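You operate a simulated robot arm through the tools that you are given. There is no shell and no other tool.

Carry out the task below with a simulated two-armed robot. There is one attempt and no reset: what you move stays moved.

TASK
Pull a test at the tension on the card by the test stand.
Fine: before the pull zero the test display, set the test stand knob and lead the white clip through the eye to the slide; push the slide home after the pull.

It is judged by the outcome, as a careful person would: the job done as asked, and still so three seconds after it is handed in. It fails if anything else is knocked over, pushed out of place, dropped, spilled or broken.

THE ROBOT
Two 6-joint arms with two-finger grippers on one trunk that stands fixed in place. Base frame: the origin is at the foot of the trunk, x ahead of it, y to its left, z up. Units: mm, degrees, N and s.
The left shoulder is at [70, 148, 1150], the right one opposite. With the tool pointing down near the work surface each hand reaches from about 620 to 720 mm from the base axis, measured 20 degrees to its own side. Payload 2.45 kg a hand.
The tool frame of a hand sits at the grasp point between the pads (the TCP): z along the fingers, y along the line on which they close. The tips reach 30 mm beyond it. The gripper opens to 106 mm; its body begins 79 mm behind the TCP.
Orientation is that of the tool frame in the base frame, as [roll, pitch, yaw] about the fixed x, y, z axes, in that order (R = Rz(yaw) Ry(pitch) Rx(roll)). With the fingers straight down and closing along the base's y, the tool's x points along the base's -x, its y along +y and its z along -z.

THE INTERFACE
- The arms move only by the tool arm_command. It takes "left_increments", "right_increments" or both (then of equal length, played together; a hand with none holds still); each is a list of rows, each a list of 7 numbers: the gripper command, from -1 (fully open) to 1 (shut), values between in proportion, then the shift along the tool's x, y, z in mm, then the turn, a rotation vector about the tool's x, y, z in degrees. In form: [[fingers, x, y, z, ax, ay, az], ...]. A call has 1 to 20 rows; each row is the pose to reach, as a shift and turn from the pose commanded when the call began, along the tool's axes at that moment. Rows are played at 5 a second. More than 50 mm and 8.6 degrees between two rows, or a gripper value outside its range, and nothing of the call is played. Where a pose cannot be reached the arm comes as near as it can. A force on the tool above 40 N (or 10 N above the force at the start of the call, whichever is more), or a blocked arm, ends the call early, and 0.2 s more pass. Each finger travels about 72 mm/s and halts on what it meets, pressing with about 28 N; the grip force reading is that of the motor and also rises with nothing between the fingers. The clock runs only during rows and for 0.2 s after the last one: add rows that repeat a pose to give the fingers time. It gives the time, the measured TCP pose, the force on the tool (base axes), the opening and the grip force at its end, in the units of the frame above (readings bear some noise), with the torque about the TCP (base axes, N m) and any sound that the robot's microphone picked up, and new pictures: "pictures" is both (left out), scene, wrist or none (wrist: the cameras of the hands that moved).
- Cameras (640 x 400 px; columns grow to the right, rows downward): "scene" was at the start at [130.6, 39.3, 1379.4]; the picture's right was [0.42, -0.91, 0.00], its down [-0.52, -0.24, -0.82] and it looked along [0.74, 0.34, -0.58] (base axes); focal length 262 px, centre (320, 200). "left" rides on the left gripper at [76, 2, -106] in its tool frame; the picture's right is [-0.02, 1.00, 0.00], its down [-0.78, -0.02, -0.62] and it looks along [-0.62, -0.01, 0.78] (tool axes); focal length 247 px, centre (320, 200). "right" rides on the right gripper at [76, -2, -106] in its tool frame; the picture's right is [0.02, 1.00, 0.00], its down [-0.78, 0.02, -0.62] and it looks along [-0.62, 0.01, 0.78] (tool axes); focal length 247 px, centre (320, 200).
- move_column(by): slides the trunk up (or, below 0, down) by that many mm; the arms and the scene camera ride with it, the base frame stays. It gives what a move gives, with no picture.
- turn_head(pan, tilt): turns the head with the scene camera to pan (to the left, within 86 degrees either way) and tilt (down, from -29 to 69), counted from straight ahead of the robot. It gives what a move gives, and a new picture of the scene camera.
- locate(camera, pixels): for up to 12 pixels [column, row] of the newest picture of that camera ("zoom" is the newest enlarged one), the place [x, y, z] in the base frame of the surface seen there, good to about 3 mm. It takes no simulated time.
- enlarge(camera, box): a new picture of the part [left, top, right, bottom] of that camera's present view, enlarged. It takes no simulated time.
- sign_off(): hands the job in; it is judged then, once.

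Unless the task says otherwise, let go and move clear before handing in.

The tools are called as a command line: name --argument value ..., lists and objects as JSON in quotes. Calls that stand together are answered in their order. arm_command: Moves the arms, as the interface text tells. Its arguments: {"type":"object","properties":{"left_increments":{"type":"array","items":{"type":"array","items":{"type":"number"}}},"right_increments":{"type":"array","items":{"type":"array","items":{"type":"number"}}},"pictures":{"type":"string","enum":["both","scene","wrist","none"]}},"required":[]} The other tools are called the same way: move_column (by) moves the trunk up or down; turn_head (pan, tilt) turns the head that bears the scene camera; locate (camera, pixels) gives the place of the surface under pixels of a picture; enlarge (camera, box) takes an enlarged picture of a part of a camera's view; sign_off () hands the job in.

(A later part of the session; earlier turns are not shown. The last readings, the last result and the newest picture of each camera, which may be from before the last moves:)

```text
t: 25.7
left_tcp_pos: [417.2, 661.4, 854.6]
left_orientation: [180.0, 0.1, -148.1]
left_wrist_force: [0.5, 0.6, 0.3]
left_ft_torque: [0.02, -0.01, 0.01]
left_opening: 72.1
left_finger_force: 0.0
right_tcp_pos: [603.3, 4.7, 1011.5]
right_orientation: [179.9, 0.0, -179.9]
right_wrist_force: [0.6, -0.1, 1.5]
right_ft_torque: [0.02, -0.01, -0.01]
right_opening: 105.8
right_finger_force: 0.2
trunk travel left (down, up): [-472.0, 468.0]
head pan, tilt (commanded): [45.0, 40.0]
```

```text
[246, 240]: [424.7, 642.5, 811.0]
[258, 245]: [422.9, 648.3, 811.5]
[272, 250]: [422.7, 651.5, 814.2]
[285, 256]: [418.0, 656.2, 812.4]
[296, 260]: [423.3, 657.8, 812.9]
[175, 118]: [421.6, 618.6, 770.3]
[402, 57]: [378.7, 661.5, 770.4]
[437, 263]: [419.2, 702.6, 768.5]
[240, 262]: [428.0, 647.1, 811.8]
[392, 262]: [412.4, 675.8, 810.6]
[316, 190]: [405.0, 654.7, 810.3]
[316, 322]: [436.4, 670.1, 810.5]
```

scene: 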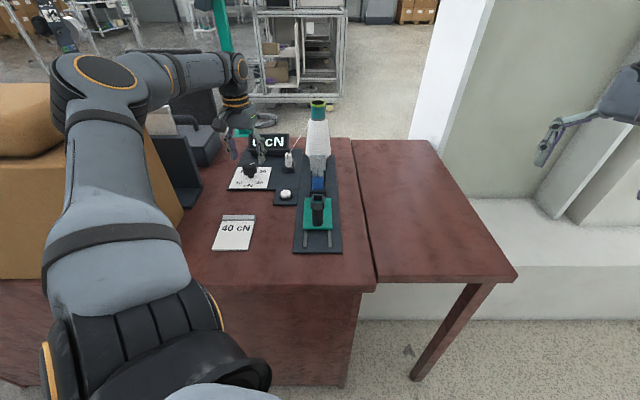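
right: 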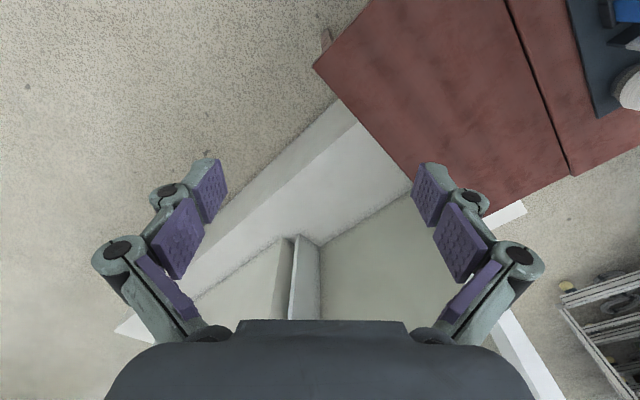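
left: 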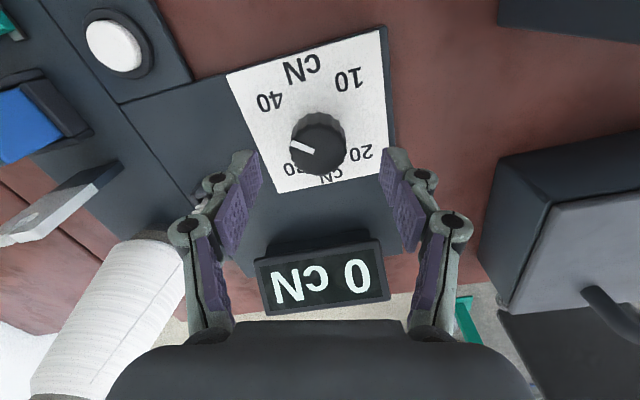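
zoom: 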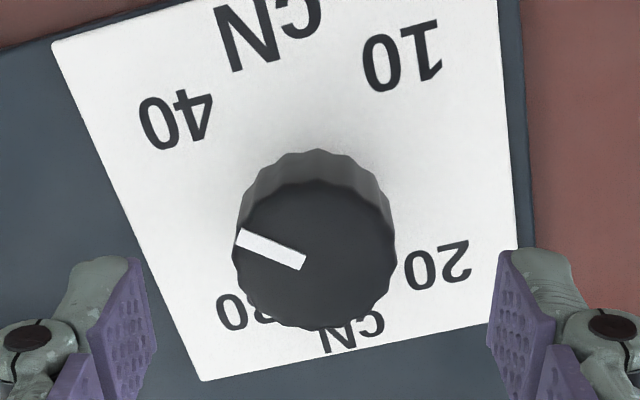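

The pointer is at roughly −78…−83°, so perhaps 7–12° short of the 40 mark at −90°. I'll take a higher enlargement for a precise angle.

enlarge --camera "left" --box '[278, 118, 358, 180]'

enlarge --camera "scene" --box '[225, 155, 281, 190]'

```text
6.45 times, centred on (318, 149) of left
```

zoom: 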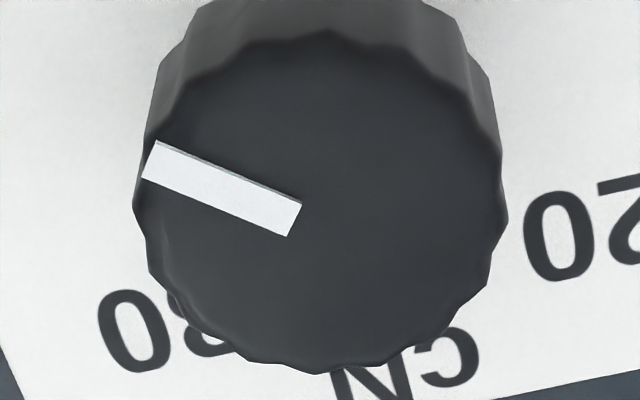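

```text
11.43 times, centred on (253, 172) of scene
```

zoom: 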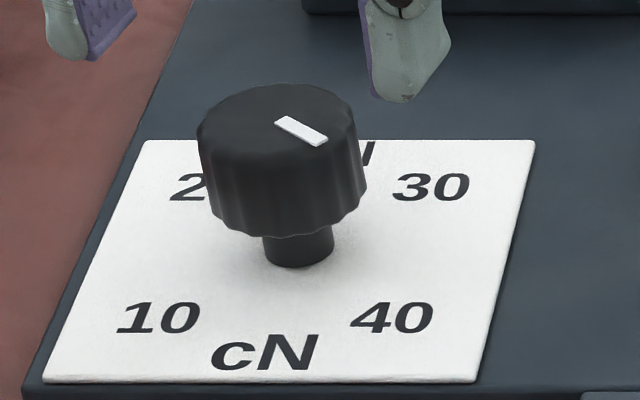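

Both enlargements agree the pointer is about 7° short of the 40 mark (≈ −83° against −90°). I'll re-grip at the present yaw and turn 7° more.

arm_command --left_increments '[[-0.36, 0, 0, 25, 0, 0, 0], [-0.36, 0, 0, 45, 0, 0, 0], [-0.36, 0, 0, 45, 0, 0, 0], [0.5, 0, 0, 45, 0, 0, 0], [1, 0, 0, 45, 0, 0, 0], [1, 0, 0, 45, 0, 0, 0], [1, 0, 0, 45, 0, 0, 0], [1, 0, 0, 45, 0, 0, 4], [1, 0, 0, 45, 0, 0, 7.5], [1, 0, 0, 45, 0, 0, 7.5]]' --pictures "wrist"

enlarge --camera "scene" --box '[225, 155, 281, 190]'

```text
t: 27.9
left_tcp_pos: [418.2, 660.8, 809.0]
left_orientation: [-180.0, 0.1, -155.5]
left_wrist_force: [-0.4, -1.6, 0.2]
left_ft_torque: [-0.11, 0.2, 0.8]
left_opening: 38.6
left_finger_force: 44.7
right_tcp_pos: [603.6, 6.1, 1009.8]
right_orientation: [-179.9, 0.0, -180.0]
right_wrist_force: [1.2, -0.9, 0.3]
right_ft_torque: [-0.02, -0.03, 0.02]
right_opening: 106.2
right_finger_force: 0.1
trunk travel left (down, up): [-472.0, 468.0]
head pan, tilt (commanded): [45.0, 40.0]
```

left: 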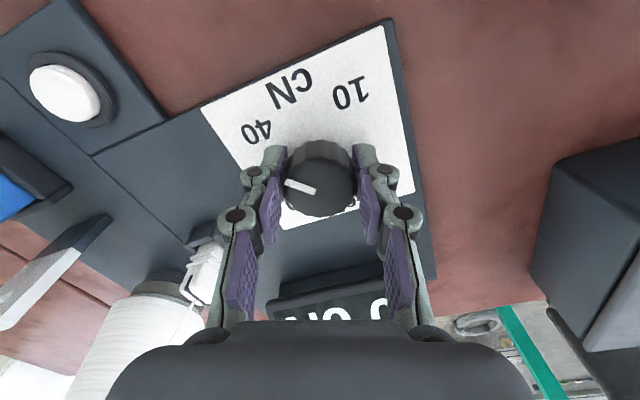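

```text
11.43 times, centred on (253, 172) of scene
```

zoom: 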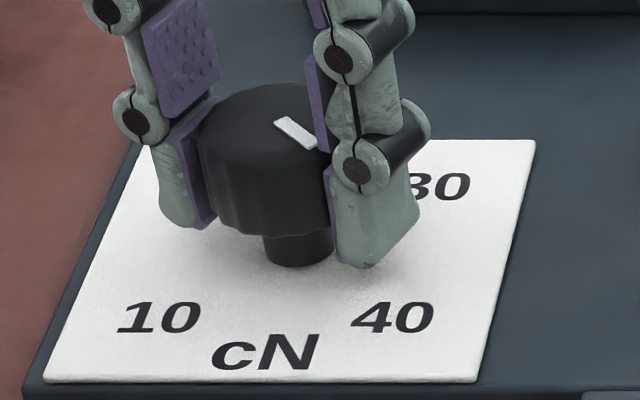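

There is now 0.8 N·m of resisting torque, hinting at a stop or detent near 40. I'll release gently and see where the knob settles.

arm_command --left_increments '[[0.2, 0, 0, 0, 0, 0, 0], [-0.36, 0, 0, 0, 0, 0, 0], [-0.36, 0, 0, 0, 0, 0, 0], [-0.36, 0, 0, -25, 0, 0, 0], [-0.36, 0, 0, -60, 0, 0, 0]]' --pictures "wrist"

enlarge --camera "scene" --box '[225, 155, 281, 190]'

enlarge --camera "left" --box '[250, 70, 390, 170]'

```text
t: 29.1
left_tcp_pos: [418.4, 659.7, 869.4]
left_orientation: [-179.9, 0.1, -155.5]
left_wrist_force: [0.4, 0.2, 0.7]
left_ft_torque: [0.02, 0.04, 0.02]
left_opening: 72.1
left_finger_force: 0.0
right_tcp_pos: [602.7, 5.3, 1012.4]
right_orientation: [180.0, 0.0, -179.9]
right_wrist_force: [0.3, -0.3, -0.3]
right_ft_torque: [0.01, 0.02, 0.0]
right_opening: 105.9
right_finger_force: 0.1
trunk travel left (down, up): [-472.0, 468.0]
head pan, tilt (commanded): [45.0, 40.0]
```

left: 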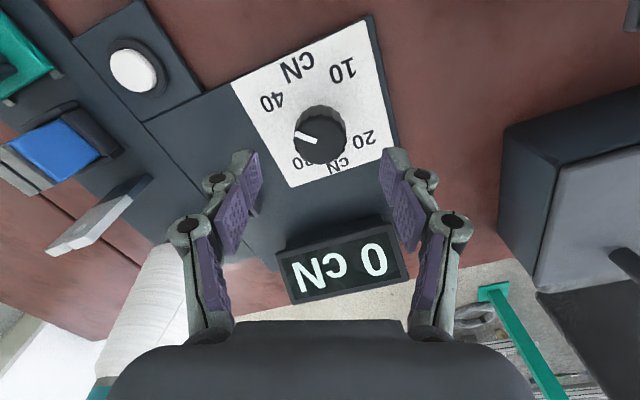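

```text
11.43 times, centred on (253, 172) of scene
```

zoom: 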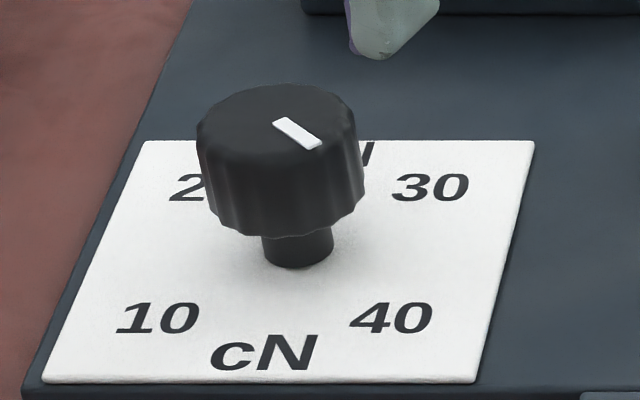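

```text
4.00 times, centred on (320, 120) of left
```

zoom: 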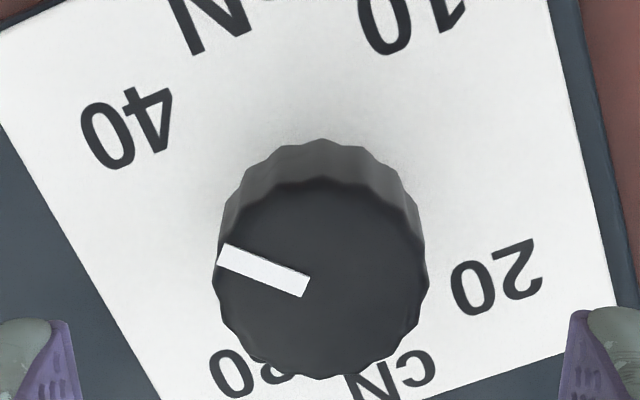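

Pointer now runs parallel to the 20–40 label line and points at 40 in both views, and the display still reads 0 cN. Next I'll move the left hand to a viewpoint facing the white clip at yaw −135°, z≈905.

arm_command --left_increments '[[-0.36, 0, 0, -35, 0, 0, 0], [-0.36, -3, -39, -35, 0, 0, -7], [-0.36, -6, -78, -35, 0, 0, -14], [-0.36, -9.2, -117, -35, 0, 0, -20.5], [-0.36, -9.2, -117, -35, 0, 0, -20.5]]'

enlarge --camera "left" --box '[240, 130, 400, 270]'

enlarge --camera "scene" --box '[270, 135, 340, 180]'

```text
t: 30.3
left_tcp_pos: [476.5, 557.5, 904.1]
left_orientation: [-179.9, 0.1, -134.9]
left_wrist_force: [0.2, -0.2, 0.0]
left_ft_torque: [-0.06, 0.0, 0.03]
left_opening: 72.0
left_finger_force: 0.0
right_tcp_pos: [602.5, 7.5, 1010.4]
right_orientation: [-179.9, 0.1, -180.0]
right_wrist_force: [0.0, -0.8, 0.4]
right_ft_torque: [-0.04, 0.01, -0.02]
right_opening: 106.2
right_finger_force: 0.1
trunk travel left (down, up): [-472.0, 468.0]
head pan, tilt (commanded): [45.0, 40.0]
```

scene: 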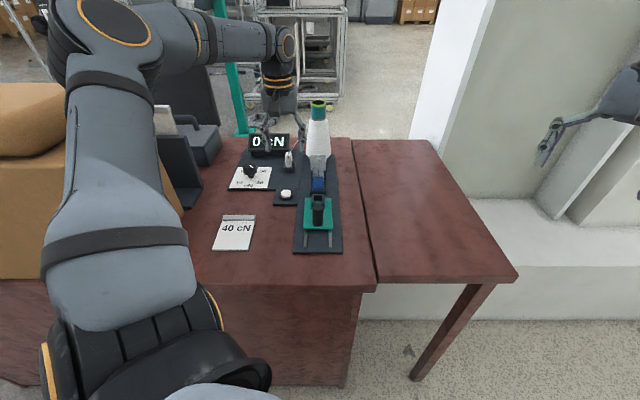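
left: 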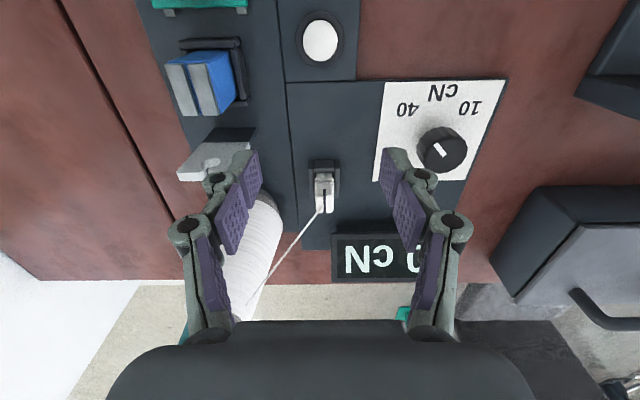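

```text
2.86 times, centred on (320, 200) of left
```

zoom: 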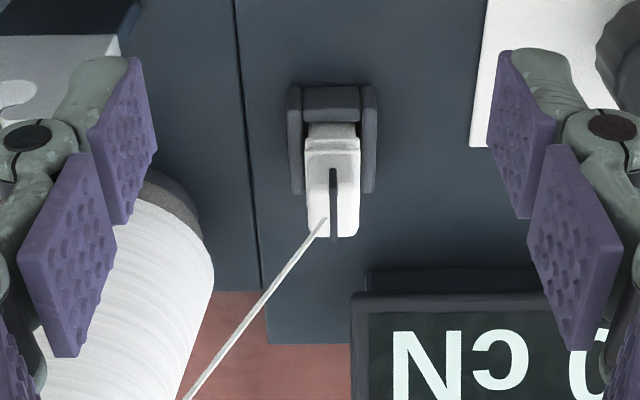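

```text
8.89 times, centred on (305, 158) of scene
```

zoom: 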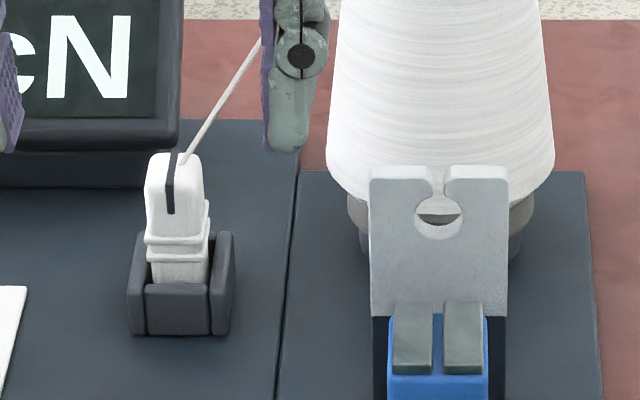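

Clear views of the clip: slit head at (175,190) in the scene zoom, ridges at (180,240), dark holder walls either side. I'll measure them.

locate --camera "zoom" --pixels '[[157, 195], [195, 195], [180, 157], [155, 243], [203, 243], [180, 270], [138, 238], [225, 238], [180, 288], [180, 330], [412, 180], [480, 180]]'

locate --camera "left" --pixels '[[317, 185], [331, 185], [324, 207], [318, 212], [330, 211], [324, 173], [311, 165], [338, 165], [311, 195], [338, 195], [325, 162], [250, 210]]'

```text
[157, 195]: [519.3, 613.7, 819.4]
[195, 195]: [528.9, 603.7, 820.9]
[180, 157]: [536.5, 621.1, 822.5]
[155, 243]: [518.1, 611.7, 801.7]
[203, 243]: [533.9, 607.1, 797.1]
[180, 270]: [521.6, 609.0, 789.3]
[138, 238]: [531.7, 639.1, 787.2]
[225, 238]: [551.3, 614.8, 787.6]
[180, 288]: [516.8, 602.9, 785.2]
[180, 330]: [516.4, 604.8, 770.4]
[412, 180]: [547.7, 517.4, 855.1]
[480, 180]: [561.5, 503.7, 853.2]
```

```text
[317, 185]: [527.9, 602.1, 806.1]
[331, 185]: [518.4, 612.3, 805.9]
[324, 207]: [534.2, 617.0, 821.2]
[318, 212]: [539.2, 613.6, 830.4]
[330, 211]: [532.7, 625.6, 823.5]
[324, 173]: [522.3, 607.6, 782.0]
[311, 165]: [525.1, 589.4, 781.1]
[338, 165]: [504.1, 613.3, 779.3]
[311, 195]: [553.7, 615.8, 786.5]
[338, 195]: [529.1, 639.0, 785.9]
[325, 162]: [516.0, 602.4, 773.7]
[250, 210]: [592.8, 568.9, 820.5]
```

Clip head spans u≈801–820, v≈−70…−50, z≈803–828, with ridges at 795–803 and holder walls topping at z≈787. I'll approach with a 15° outward tilt (to keep clear of cone and thread), closing across v, hovering at z≈870 first.

arm_command --left_increments '[[-0.1, -20, 1, 5, 0, -5, 0], [0.06, -45, 2, 15, 0, -10, 0], [0.06, -65, 2.5, 25, 0, -15, 0], [0.06, -77, 2.7, 34, 0, -15, 0], [0.06, -77, 2.7, 34, 0, -15, 0]]'

enlarge --camera "left" --box '[250, 90, 390, 190]'

enlarge --camera "scene" --box '[260, 120, 340, 180]'

```text
t: 31.5
left_tcp_pos: [529.4, 614.6, 870.2]
left_orientation: [-179.9, 15.2, -135.0]
left_wrist_force: [0.2, 0.5, -0.4]
left_ft_torque: [0.01, 0.0, -0.03]
left_opening: 49.9
left_finger_force: 0.1
right_tcp_pos: [603.1, 6.0, 1011.2]
right_orientation: [-180.0, 0.0, 180.0]
right_wrist_force: [-0.4, -0.7, 0.5]
right_ft_torque: [-0.03, -0.01, -0.01]
right_opening: 105.9
right_finger_force: 0.0
trunk travel left (down, up): [-472.0, 468.0]
head pan, tilt (commanded): [45.0, 40.0]
```

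scene: 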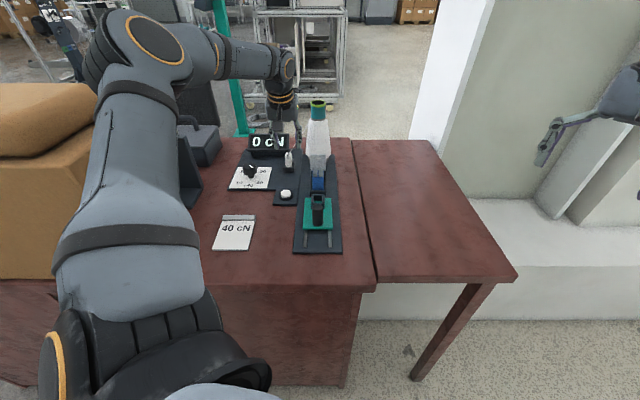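
left: 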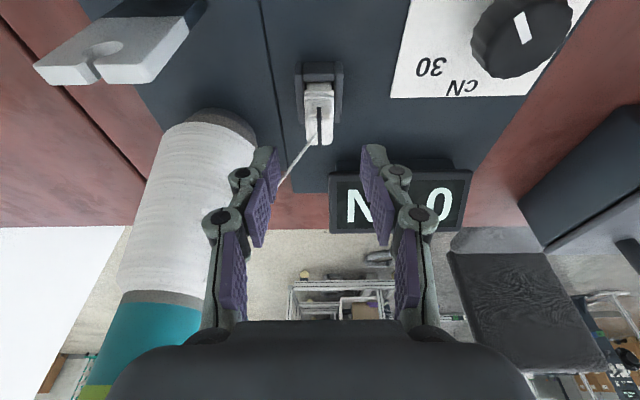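

```text
4.00 times, centred on (320, 140) of left
```

zoom: 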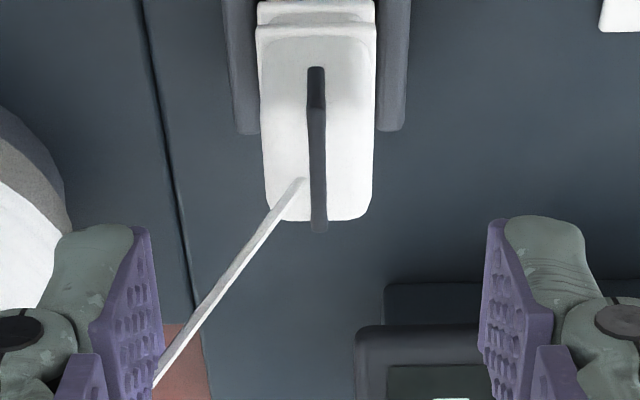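

```text
6.67 times, centred on (300, 150) of scene
```

zoom: 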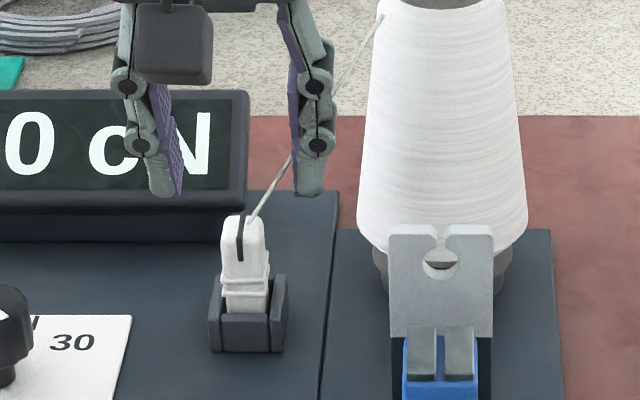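

The clip head (slit col ≈319) is centred between the pads and the thread passes just beyond the right finger. I'll descend 46 mm straight down and look before closing.

arm_command --left_increments '[[0.06, 4, 0, 14.7, 0, 0, 0], [0.06, 8, 0, 29.4, 0, 0, 0], [0.06, 12.1, 0, 44.4, 0, 0, 0], [0.06, 12.1, 0, 44.4, 0, 0, 0]]'

enlarge --camera "scene" --box '[260, 120, 340, 180]'

enlarge --camera "left" --box '[250, 110, 390, 210]'

```text
t: 32.5
left_tcp_pos: [527.9, 613.1, 824.5]
left_orientation: [180.0, 15.2, -135.0]
left_wrist_force: [-0.6, -0.1, 0.3]
left_ft_torque: [-0.01, -0.03, 0.01]
left_opening: 49.7
left_finger_force: 0.1
right_tcp_pos: [603.6, 6.5, 1011.2]
right_orientation: [-180.0, 0.0, 180.0]
right_wrist_force: [0.6, 0.6, -0.9]
right_ft_torque: [-0.01, 0.0, -0.03]
right_opening: 106.0
right_finger_force: 0.1
trunk travel left (down, up): [-472.0, 468.0]
head pan, tilt (commanded): [45.0, 40.0]
```

scene: 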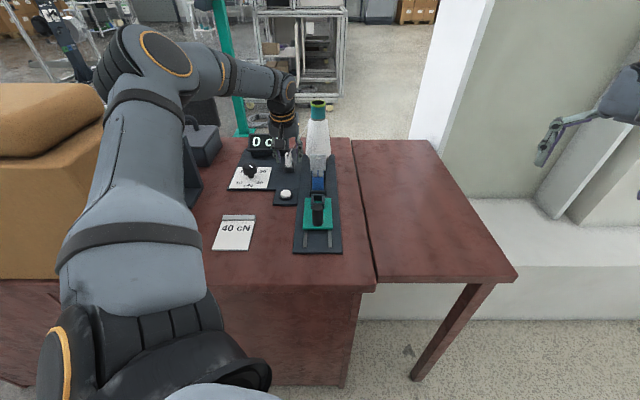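
left: 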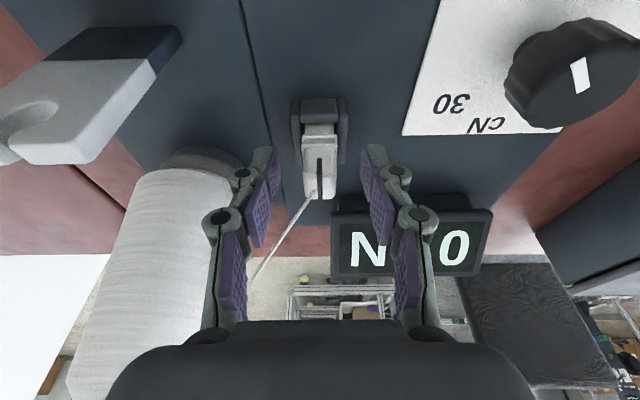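

```text
6.67 times, centred on (300, 150) of scene
```

zoom: 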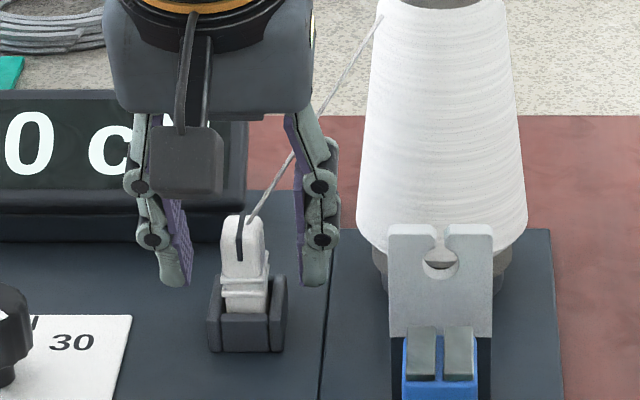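

```text
4.00 times, centred on (320, 160) of left
```

zoom: 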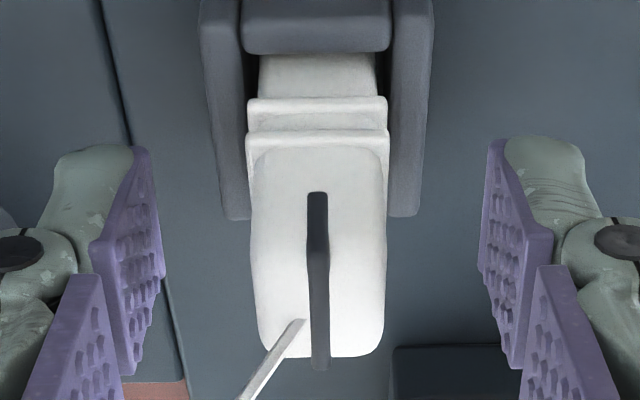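

The pads bracket the clip head symmetrically and clear the holder walls. I'll close on it.

arm_command --left_increments '[[0.5, 0, 0, 0, 0, 0, 0], [0.8, 0, 0, 0, 0, 0, 0], [1, 0, 0, 0, 0, 0, 0], [1, 0, 0, 0, 0, 0, 0], [1, 0, 0, 0, 0, 0, 0]]'

enlarge --camera "left" --box '[250, 110, 390, 210]'

enlarge --camera "scene" --box '[260, 120, 340, 180]'

```text
t: 33.7
left_tcp_pos: [528.6, 614.1, 825.0]
left_orientation: [-179.9, 15.1, -135.0]
left_wrist_force: [-0.7, 0.1, -0.3]
left_ft_torque: [-0.05, 0.01, 0.0]
left_opening: 16.7
left_finger_force: 28.1
right_tcp_pos: [604.7, 6.6, 1009.8]
right_orientation: [-180.0, -0.1, 180.0]
right_wrist_force: [0.3, -0.5, -0.5]
right_ft_torque: [0.02, -0.01, 0.0]
right_opening: 106.2
right_finger_force: 0.1
trunk travel left (down, up): [-472.0, 468.0]
head pan, tilt (commanded): [45.0, 40.0]
```

scene: 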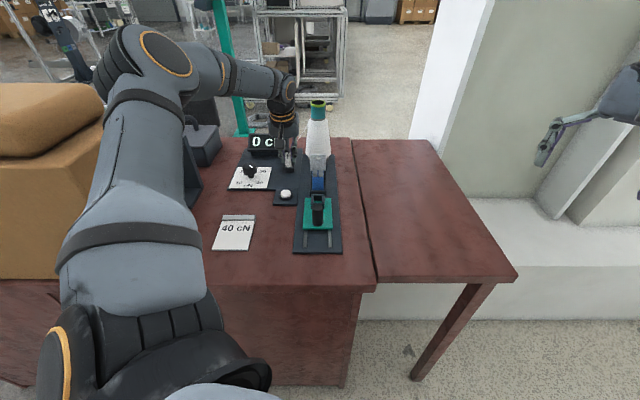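
left: 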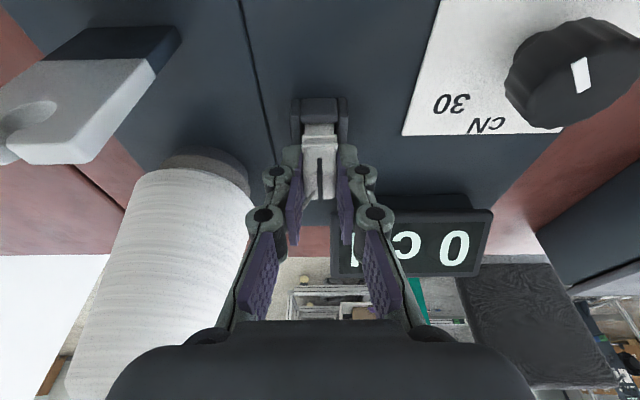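

```text
4.00 times, centred on (320, 160) of left
```

zoom: 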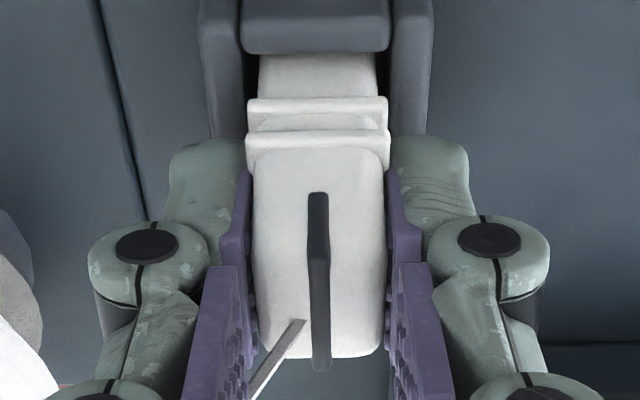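

```text
6.67 times, centred on (300, 150) of scene
```

zoom: 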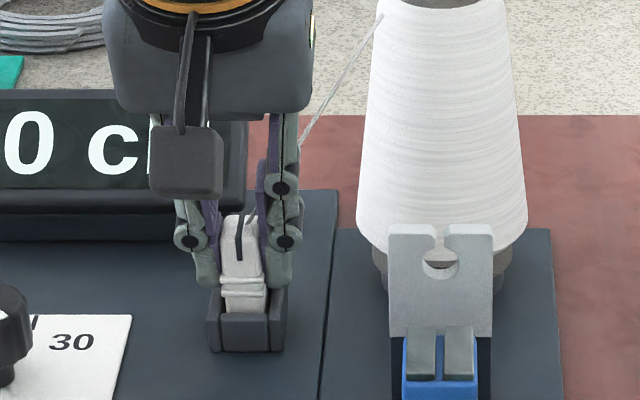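

The clip is held at 16.7 mm opening with 28 N. I'll lift it straight up about 50 mm and watch the thread.

arm_command --left_increments '[[1, -2.6, 0, -9.7, 0, 0, 0], [1, -5.2, 0, -19.3, 0, 0, 0], [1, -7.8, 0, -29, 0, 0, 0], [1, -10.4, 0, -38.6, 0, 0, 0], [1, -13.1, 0, -48.3, 0, 0, 0], [1, -13.1, 0, -48.3, 0, 0, 0]]'

enlarge --camera "left" --box '[160, 80, 400, 280]'

enlarge --camera "scene" --box '[260, 90, 340, 180]'

```text
t: 35.1
left_tcp_pos: [528.7, 613.9, 873.9]
left_orientation: [-180.0, 15.2, -135.0]
left_wrist_force: [-0.2, -0.2, -1.4]
left_ft_torque: [-0.02, 0.04, 0.0]
left_opening: 16.8
left_finger_force: 27.7
right_tcp_pos: [603.8, 5.8, 1010.4]
right_orientation: [-180.0, 0.0, 180.0]
right_wrist_force: [-0.4, 0.3, -0.4]
right_ft_torque: [-0.01, -0.04, 0.02]
right_opening: 106.0
right_finger_force: 0.0
trunk travel left (down, up): [-472.0, 468.0]
head pan, tilt (commanded): [45.0, 40.0]
```

scene: 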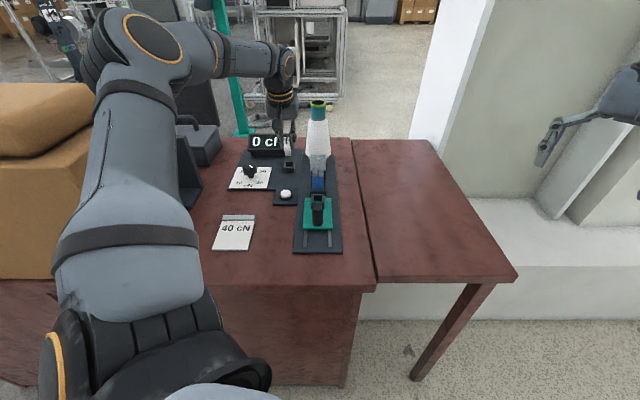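
left: 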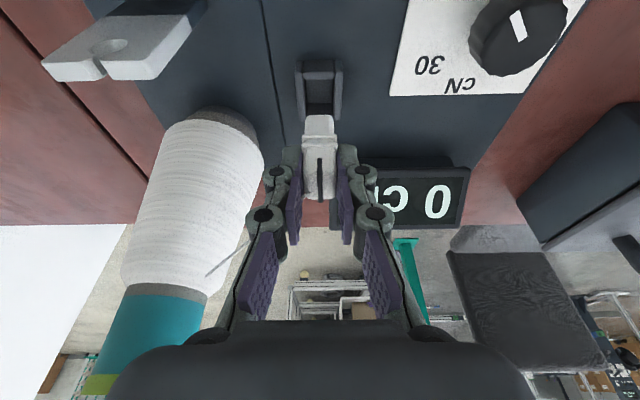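

```text
2.00 times, centred on (280, 180) of left
```

zoom: 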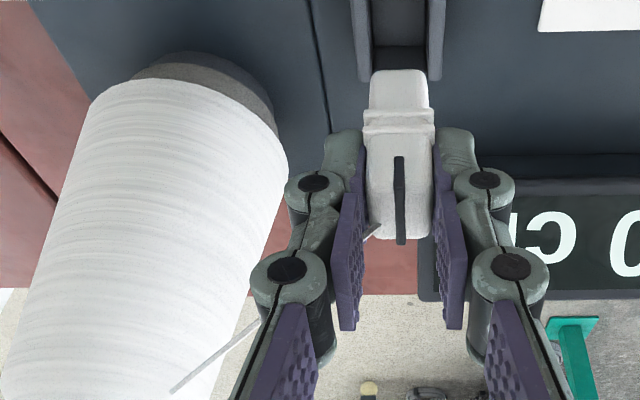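

```text
4.44 times, centred on (300, 135) of scene
```

zoom: 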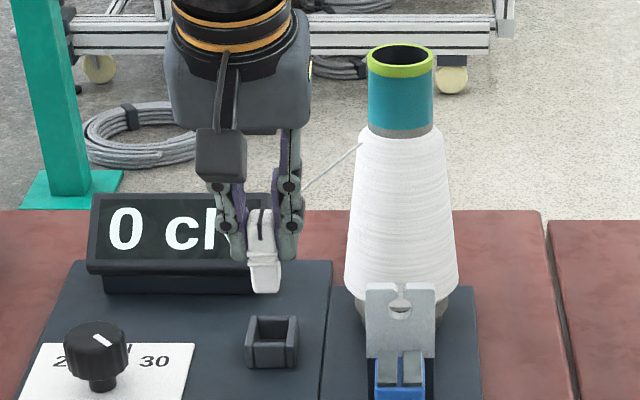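

The clip is out of its holder and the thread runs past the finger to the cone's upper side, ending near (206,276) in the wrist view. I'll locate that exit point.

locate --camera "left" --pixels '[[207, 274], [204, 278], [200, 274], [170, 287], [165, 130], [235, 120], [130, 280], [112, 78], [97, 62], [142, 62], [60, 45], [160, 20]]'

locate --camera "zoom" --pixels '[[362, 147], [366, 140], [400, 140], [440, 140], [345, 285], [400, 285], [457, 285], [265, 270], [262, 215], [245, 345], [295, 345], [270, 320]]'

```text
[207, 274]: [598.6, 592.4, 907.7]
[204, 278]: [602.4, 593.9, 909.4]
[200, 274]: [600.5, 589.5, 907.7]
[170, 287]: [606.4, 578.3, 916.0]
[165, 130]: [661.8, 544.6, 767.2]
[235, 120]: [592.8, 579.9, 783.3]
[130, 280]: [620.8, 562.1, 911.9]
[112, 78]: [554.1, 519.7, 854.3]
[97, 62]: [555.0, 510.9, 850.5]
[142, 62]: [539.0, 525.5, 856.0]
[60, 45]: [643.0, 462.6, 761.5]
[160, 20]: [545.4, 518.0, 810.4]
```

```text
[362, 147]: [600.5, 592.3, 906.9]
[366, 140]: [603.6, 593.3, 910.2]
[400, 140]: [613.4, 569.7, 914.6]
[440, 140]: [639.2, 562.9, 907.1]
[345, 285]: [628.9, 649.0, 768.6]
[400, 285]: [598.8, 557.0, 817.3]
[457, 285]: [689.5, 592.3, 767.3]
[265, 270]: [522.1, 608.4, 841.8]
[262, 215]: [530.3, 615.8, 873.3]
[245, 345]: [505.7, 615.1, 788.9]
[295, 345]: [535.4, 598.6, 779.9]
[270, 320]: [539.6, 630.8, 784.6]
```

The exit point on the cone is (u≈843, v≈6, z≈907), so the thread must be lowered into the eye slot with the clip held just in front of the eye. I'll measure the clip's bottom and the gap between the eye and the blue block.

locate --camera "zoom" --pixels '[[263, 284], [263, 289], [258, 260], [375, 375], [412, 340], [432, 365], [432, 390], [378, 320], [425, 330], [398, 305], [405, 375], [390, 395]]'

locate --camera "left" --pixels '[[318, 119], [318, 128], [318, 150], [318, 185], [205, 5], [170, 40], [150, 75], [120, 45], [180, 5], [95, 20], [325, 118], [312, 118]]'

```text
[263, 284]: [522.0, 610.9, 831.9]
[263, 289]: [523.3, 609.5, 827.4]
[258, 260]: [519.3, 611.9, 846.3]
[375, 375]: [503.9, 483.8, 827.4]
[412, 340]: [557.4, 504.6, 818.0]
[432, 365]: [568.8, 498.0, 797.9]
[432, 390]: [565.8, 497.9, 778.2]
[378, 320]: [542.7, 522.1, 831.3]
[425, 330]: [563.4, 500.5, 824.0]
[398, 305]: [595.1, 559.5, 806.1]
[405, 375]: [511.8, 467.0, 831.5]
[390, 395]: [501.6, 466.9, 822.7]
```

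```text
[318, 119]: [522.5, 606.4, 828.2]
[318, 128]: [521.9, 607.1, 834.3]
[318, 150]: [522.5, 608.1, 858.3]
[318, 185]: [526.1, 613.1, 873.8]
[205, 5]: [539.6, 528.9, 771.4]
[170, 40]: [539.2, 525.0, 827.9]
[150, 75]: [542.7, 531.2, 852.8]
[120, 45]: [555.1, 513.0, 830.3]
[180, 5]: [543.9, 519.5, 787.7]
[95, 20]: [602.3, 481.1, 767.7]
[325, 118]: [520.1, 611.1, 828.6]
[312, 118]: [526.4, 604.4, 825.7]
```

Clip bottom is 52 mm below the thread point; the gap between blue block (u≈700) and eye (u≈753) is ~50 mm. I'll carry the clip back along −u to u≈725, then sideways to v≈31 in front of the eye, keeping the thread above the eye top.

arm_command --left_increments '[[1, 20, 0, -5.4, 0, 0, 0], [1, 40, 0, -10.8, 0, 0, 0], [1, 60, 0, -16.2, 0, 0, 0], [1, 80.1, 0, -21.6, 0, 0, 0], [1, 80.1, 0, -21.6, 0, 0, 0], [1, 80.1, -20, -21.6, 0, 0, 0], [1, 80.1, -40, -21.6, 0, 0, 0], [1, 80.1, -60, -21.6, 0, 0, 0], [1, 80.1, -80, -21.6, 0, 0, 0], [1, 80.1, -91, -21.6, 0, 0, 0], [1, 80.1, -91, -21.6, 0, 0, 0]]'

enlarge --camera "scene" --box '[275, 80, 365, 180]'

enlarge --camera "left" --box '[220, 100, 420, 300]'

```text
t: 37.5
left_tcp_pos: [532.9, 489.2, 875.5]
left_orientation: [-179.9, 15.3, -135.1]
left_wrist_force: [-17.2, 16.9, 17.1]
left_ft_torque: [0.84, 1.11, -0.2]
left_opening: 23.8
left_finger_force: 28.5
right_tcp_pos: [600.2, 5.1, 1012.5]
right_orientation: [180.0, 0.2, 180.0]
right_wrist_force: [0.4, 0.0, 0.4]
right_ft_torque: [0.03, 0.03, 0.01]
right_opening: 105.7
right_finger_force: 0.1
trunk travel left (down, up): [-472.0, 468.0]
head pan, tilt (commanded): [45.0, 40.0]
```

scene: 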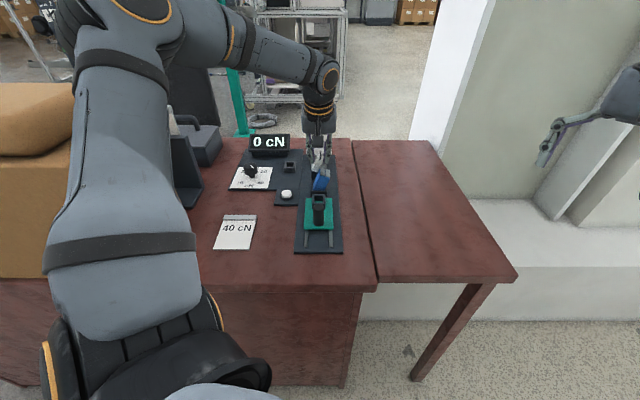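
left: 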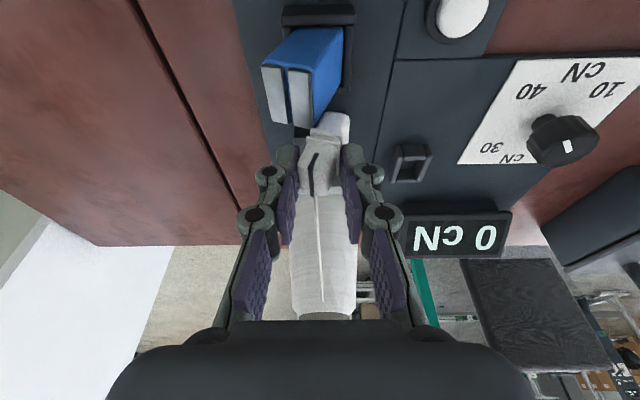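

```text
4.00 times, centred on (320, 130) of scene
```

zoom: 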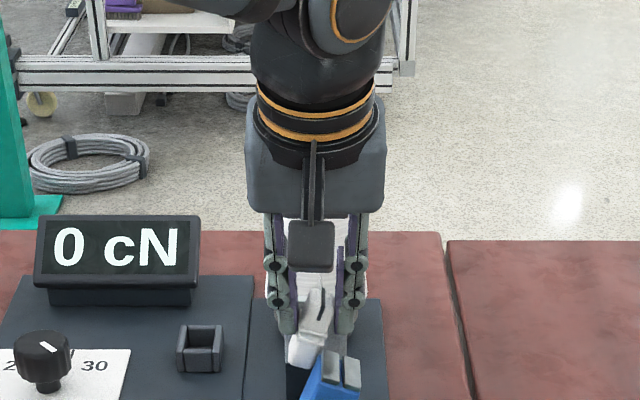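

```text
2.00 times, centred on (320, 200) of left
```

zoom: 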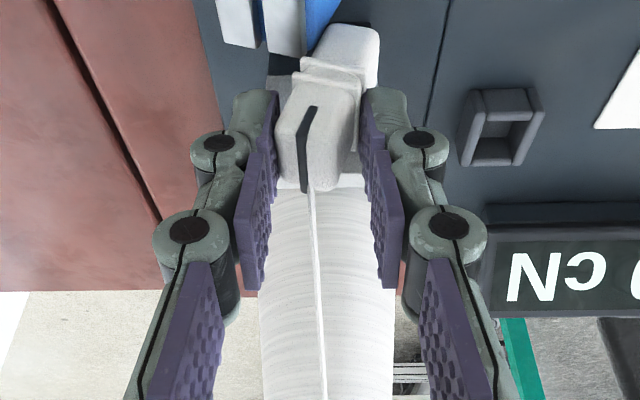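

The clip struck the blue block: force rose to 30 N, the clip swivelled in the grip and the blue block now leans right (scene zoom (335,375)). I'll back straight off along −v at once and inspect.

arm_command --left_increments '[[1, 0, 12, 0, 0, 0, 0], [1, 0, 25, 0, 0, 0, 0], [1, 0, 40, 0, 0, 0, 0], [1, 0, 60, 0, 0, 0, 0], [1, 0, 75, 0, 0, 0, 0], [1, 0, 75, 0, 0, 0, 0]]'

enlarge --camera "scene" --box '[275, 130, 355, 220]'

enlarge --camera "left" --box '[160, 0, 400, 220]'

```text
t: 38.9
left_tcp_pos: [482.7, 543.3, 874.8]
left_orientation: [180.0, 15.1, -135.0]
left_wrist_force: [0.3, 0.0, -0.5]
left_ft_torque: [0.0, -0.02, 0.01]
left_opening: 16.7
left_finger_force: 28.0
right_tcp_pos: [603.7, 5.6, 1010.2]
right_orientation: [180.0, 0.0, -180.0]
right_wrist_force: [-1.0, -0.3, 0.3]
right_ft_torque: [-0.04, 0.05, 0.0]
right_opening: 106.2
right_finger_force: 0.1
trunk travel left (down, up): [-472.0, 468.0]
head pan, tilt (commanded): [45.0, 40.0]
```

scene: 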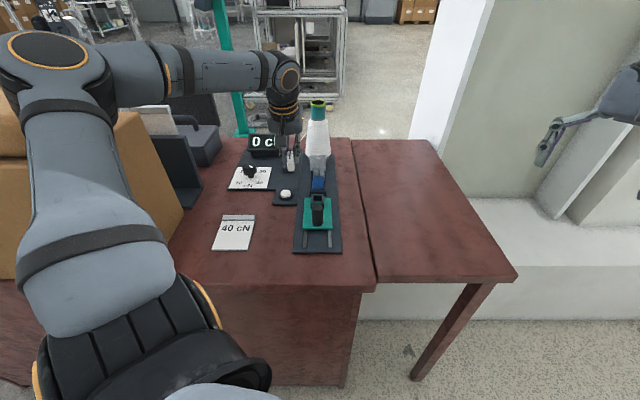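
left: 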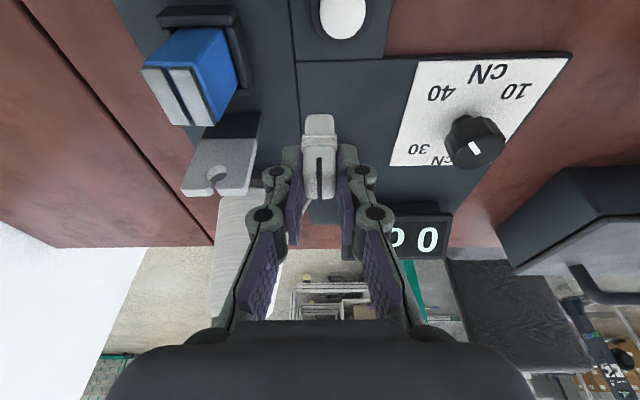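

```text
4.44 times, centred on (315, 175) of scene
```

zoom: 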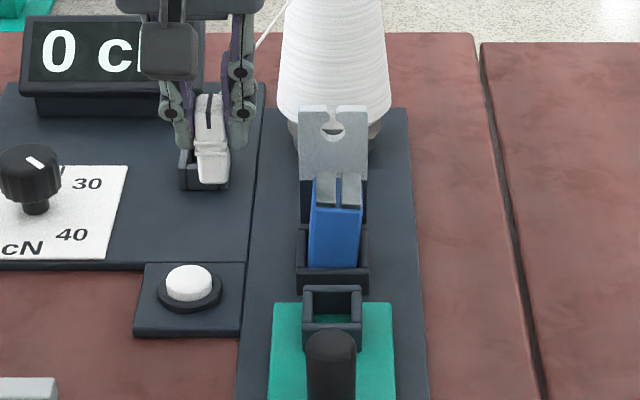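

```text
1.82 times, centred on (280, 110) of left
```

zoom: 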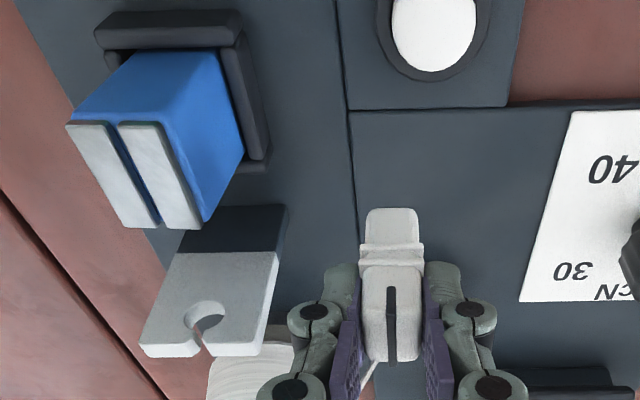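

The clip sprang back upright in the grip, and the blue block fell back into its holder but may be shifted a few mm to the right. I'll zoom in closely to compare.

enlarge --camera "scene" --box '[298, 145, 348, 205]'

enlarge --camera "left" --box '[130, 0, 270, 130]'

```text
6.67 times, centred on (323, 175) of scene
```

zoom: 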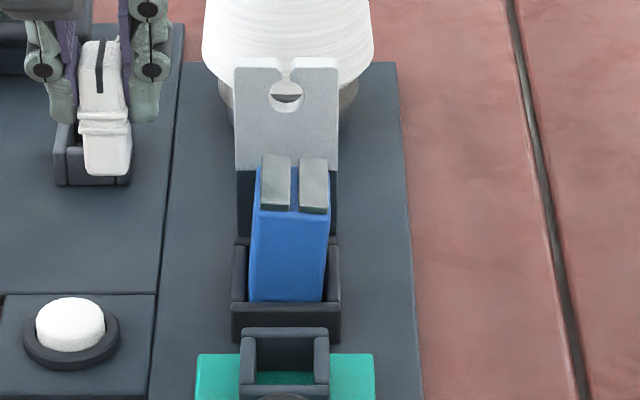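

```text
3.08 times, centred on (200, 65) of left
```

zoom: 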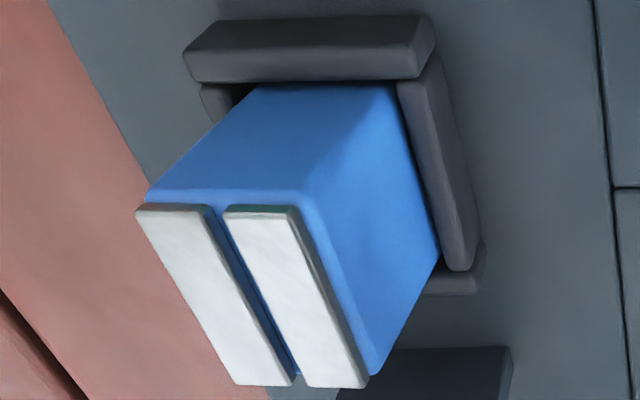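

The blue block's base is centred in its holder but its top leans slightly toward +v (right). I'll measure its strips and edges against the first readings.

locate --camera "zoom" --pixels '[[172, 225], [260, 225], [215, 290], [295, 290], [265, 375], [340, 378], [250, 110], [370, 110], [430, 260], [375, 360], [310, 50], [450, 180]]'

locate --camera "scene" --pixels '[[317, 172], [322, 172], [316, 180], [322, 180], [313, 176], [325, 176], [313, 188], [322, 188], [312, 187], [326, 187], [314, 162], [322, 162]]'

```text
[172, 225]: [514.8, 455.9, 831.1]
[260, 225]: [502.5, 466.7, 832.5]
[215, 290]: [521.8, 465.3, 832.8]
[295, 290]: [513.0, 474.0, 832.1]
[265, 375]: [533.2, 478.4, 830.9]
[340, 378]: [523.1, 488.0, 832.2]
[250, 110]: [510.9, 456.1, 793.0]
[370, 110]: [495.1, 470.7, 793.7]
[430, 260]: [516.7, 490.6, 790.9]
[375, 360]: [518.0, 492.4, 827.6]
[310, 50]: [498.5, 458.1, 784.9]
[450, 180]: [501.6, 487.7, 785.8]
```

```text
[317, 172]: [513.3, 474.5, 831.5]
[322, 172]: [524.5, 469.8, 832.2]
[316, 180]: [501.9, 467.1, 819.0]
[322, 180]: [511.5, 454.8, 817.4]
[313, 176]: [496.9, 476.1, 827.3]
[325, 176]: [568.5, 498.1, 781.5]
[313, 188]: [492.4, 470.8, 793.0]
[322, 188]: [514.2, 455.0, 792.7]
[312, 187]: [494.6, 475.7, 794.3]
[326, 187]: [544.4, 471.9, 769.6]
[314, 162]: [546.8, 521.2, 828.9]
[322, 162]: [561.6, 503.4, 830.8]
```

Blue's top centre now sits at v≈33 instead of 29 (about a 4° lean), and it actually extends to u≈717, so the gap is only 35 mm. I'll park the clip back in its holder by retracing the path, straighten the blue block, and then re-grasp the clip with a vertical hand.

arm_command --left_increments '[[1, 0, 8, 0, 0, 0, 0], [1, 0, 16, 0, 0, 0, 0], [1, -20, 16, 5.4, 0, 0, 0], [1, -40, 16, 10.8, 0, 0, 0], [1, -60, 16, 16.2, 0, 0, 0], [1, -80.1, 16, 21.6, 0, 0, 0], [1, -80.1, 16, 21.6, 0, 0, 0]]'

enlarge --camera "left" --box '[250, 50, 390, 210]'

enlarge --camera "scene" --box '[260, 90, 340, 180]'

```text
t: 40.5
left_tcp_pos: [528.8, 612.8, 876.0]
left_orientation: [-180.0, 15.2, -135.0]
left_wrist_force: [-0.1, 1.0, 0.0]
left_ft_torque: [0.02, -0.01, 0.0]
left_opening: 17.0
left_finger_force: 27.9
right_tcp_pos: [601.9, 5.9, 1011.3]
right_orientation: [179.9, 0.0, -180.0]
right_wrist_force: [-0.2, 0.7, -0.2]
right_ft_torque: [0.02, -0.02, 0.0]
right_opening: 106.2
right_finger_force: 0.0
trunk travel left (down, up): [-472.0, 468.0]
head pan, tilt (commanded): [45.0, 40.0]
```

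scene: 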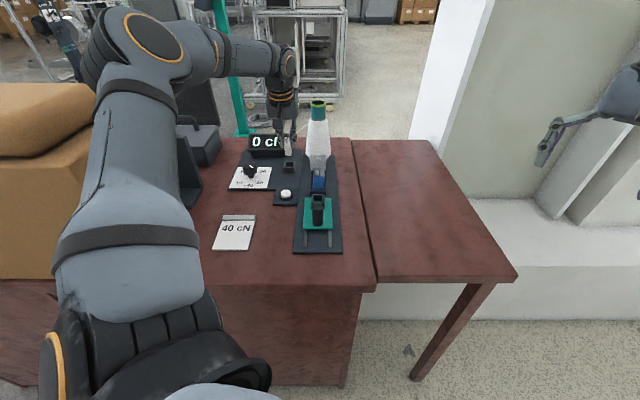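
left: 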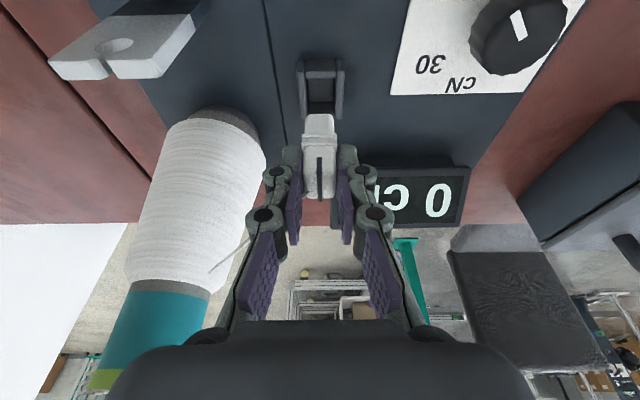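

```text
2.50 times, centred on (320, 130) of left
```

zoom: 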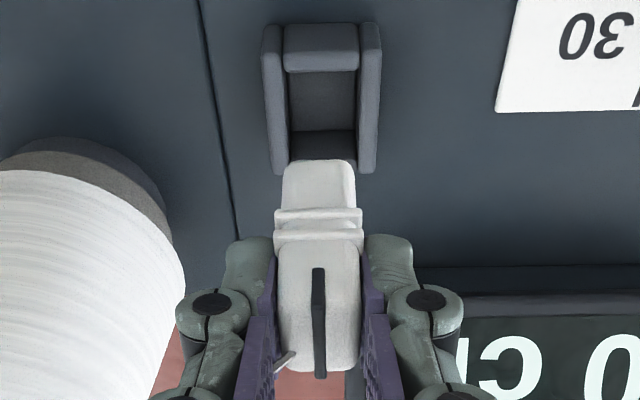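

```text
4.44 times, centred on (300, 135) of scene
```

zoom: 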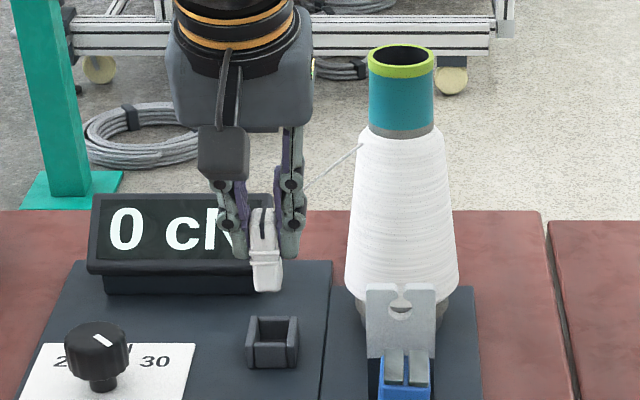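

The clip hangs upright and in line with its holder, same as after the lift. I'll lower it back in slow steps.

arm_command --left_increments '[[1, 4, 0, 14.5, 0, 0, 0], [1, 8, 0, 29, 0, 0, 0], [1, 9.2, 0, 33.8, 0, 0, 0], [1, 10.4, 0, 38.6, 0, 0, 0], [1, 11.7, 0, 43.4, 0, 0, 0], [1, 12.8, 0, 47.4, 0, 0, 0], [1, 12.8, 0, 47.4, 0, 0, 0]]'

enlarge --camera "left" --box '[250, 80, 390, 210]'

enlarge --camera "scene" --box '[260, 120, 340, 180]'

```text
t: 42.1
left_tcp_pos: [528.8, 615.6, 825.6]
left_orientation: [180.0, 15.1, -135.0]
left_wrist_force: [0.8, 0.3, 3.0]
left_ft_torque: [-0.02, 0.01, 0.0]
left_opening: 16.8
left_finger_force: 27.5
right_tcp_pos: [602.8, 6.2, 1010.4]
right_orientation: [180.0, 0.0, -180.0]
right_wrist_force: [-0.1, 0.5, 0.5]
right_ft_torque: [-0.01, -0.06, 0.02]
right_opening: 105.9
right_finger_force: 0.0
trunk travel left (down, up): [-472.0, 468.0]
head pan, tilt (commanded): [45.0, 40.0]
```

scene: 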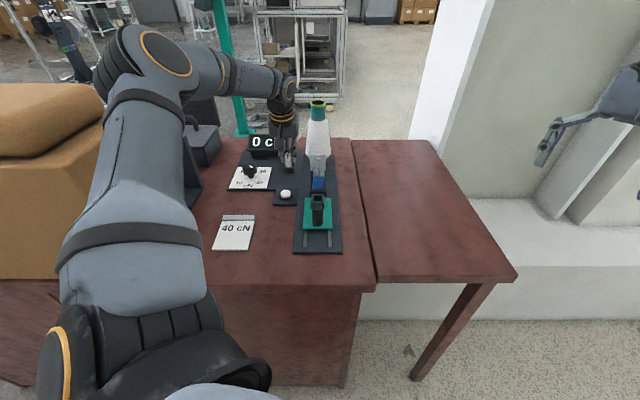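
left: 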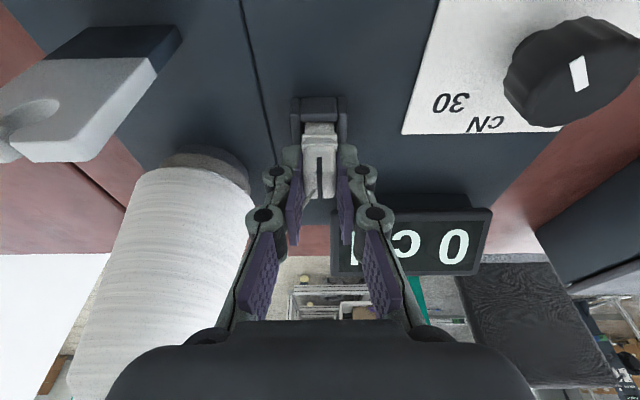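

```text
3.08 times, centred on (320, 145) of left
```

zoom: 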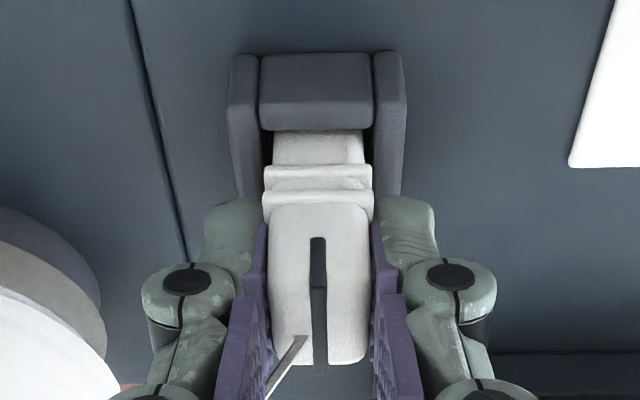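

```text
6.67 times, centred on (300, 150) of scene
```

zoom: 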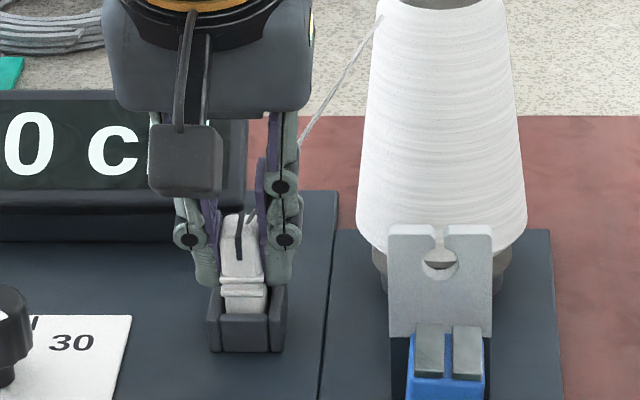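

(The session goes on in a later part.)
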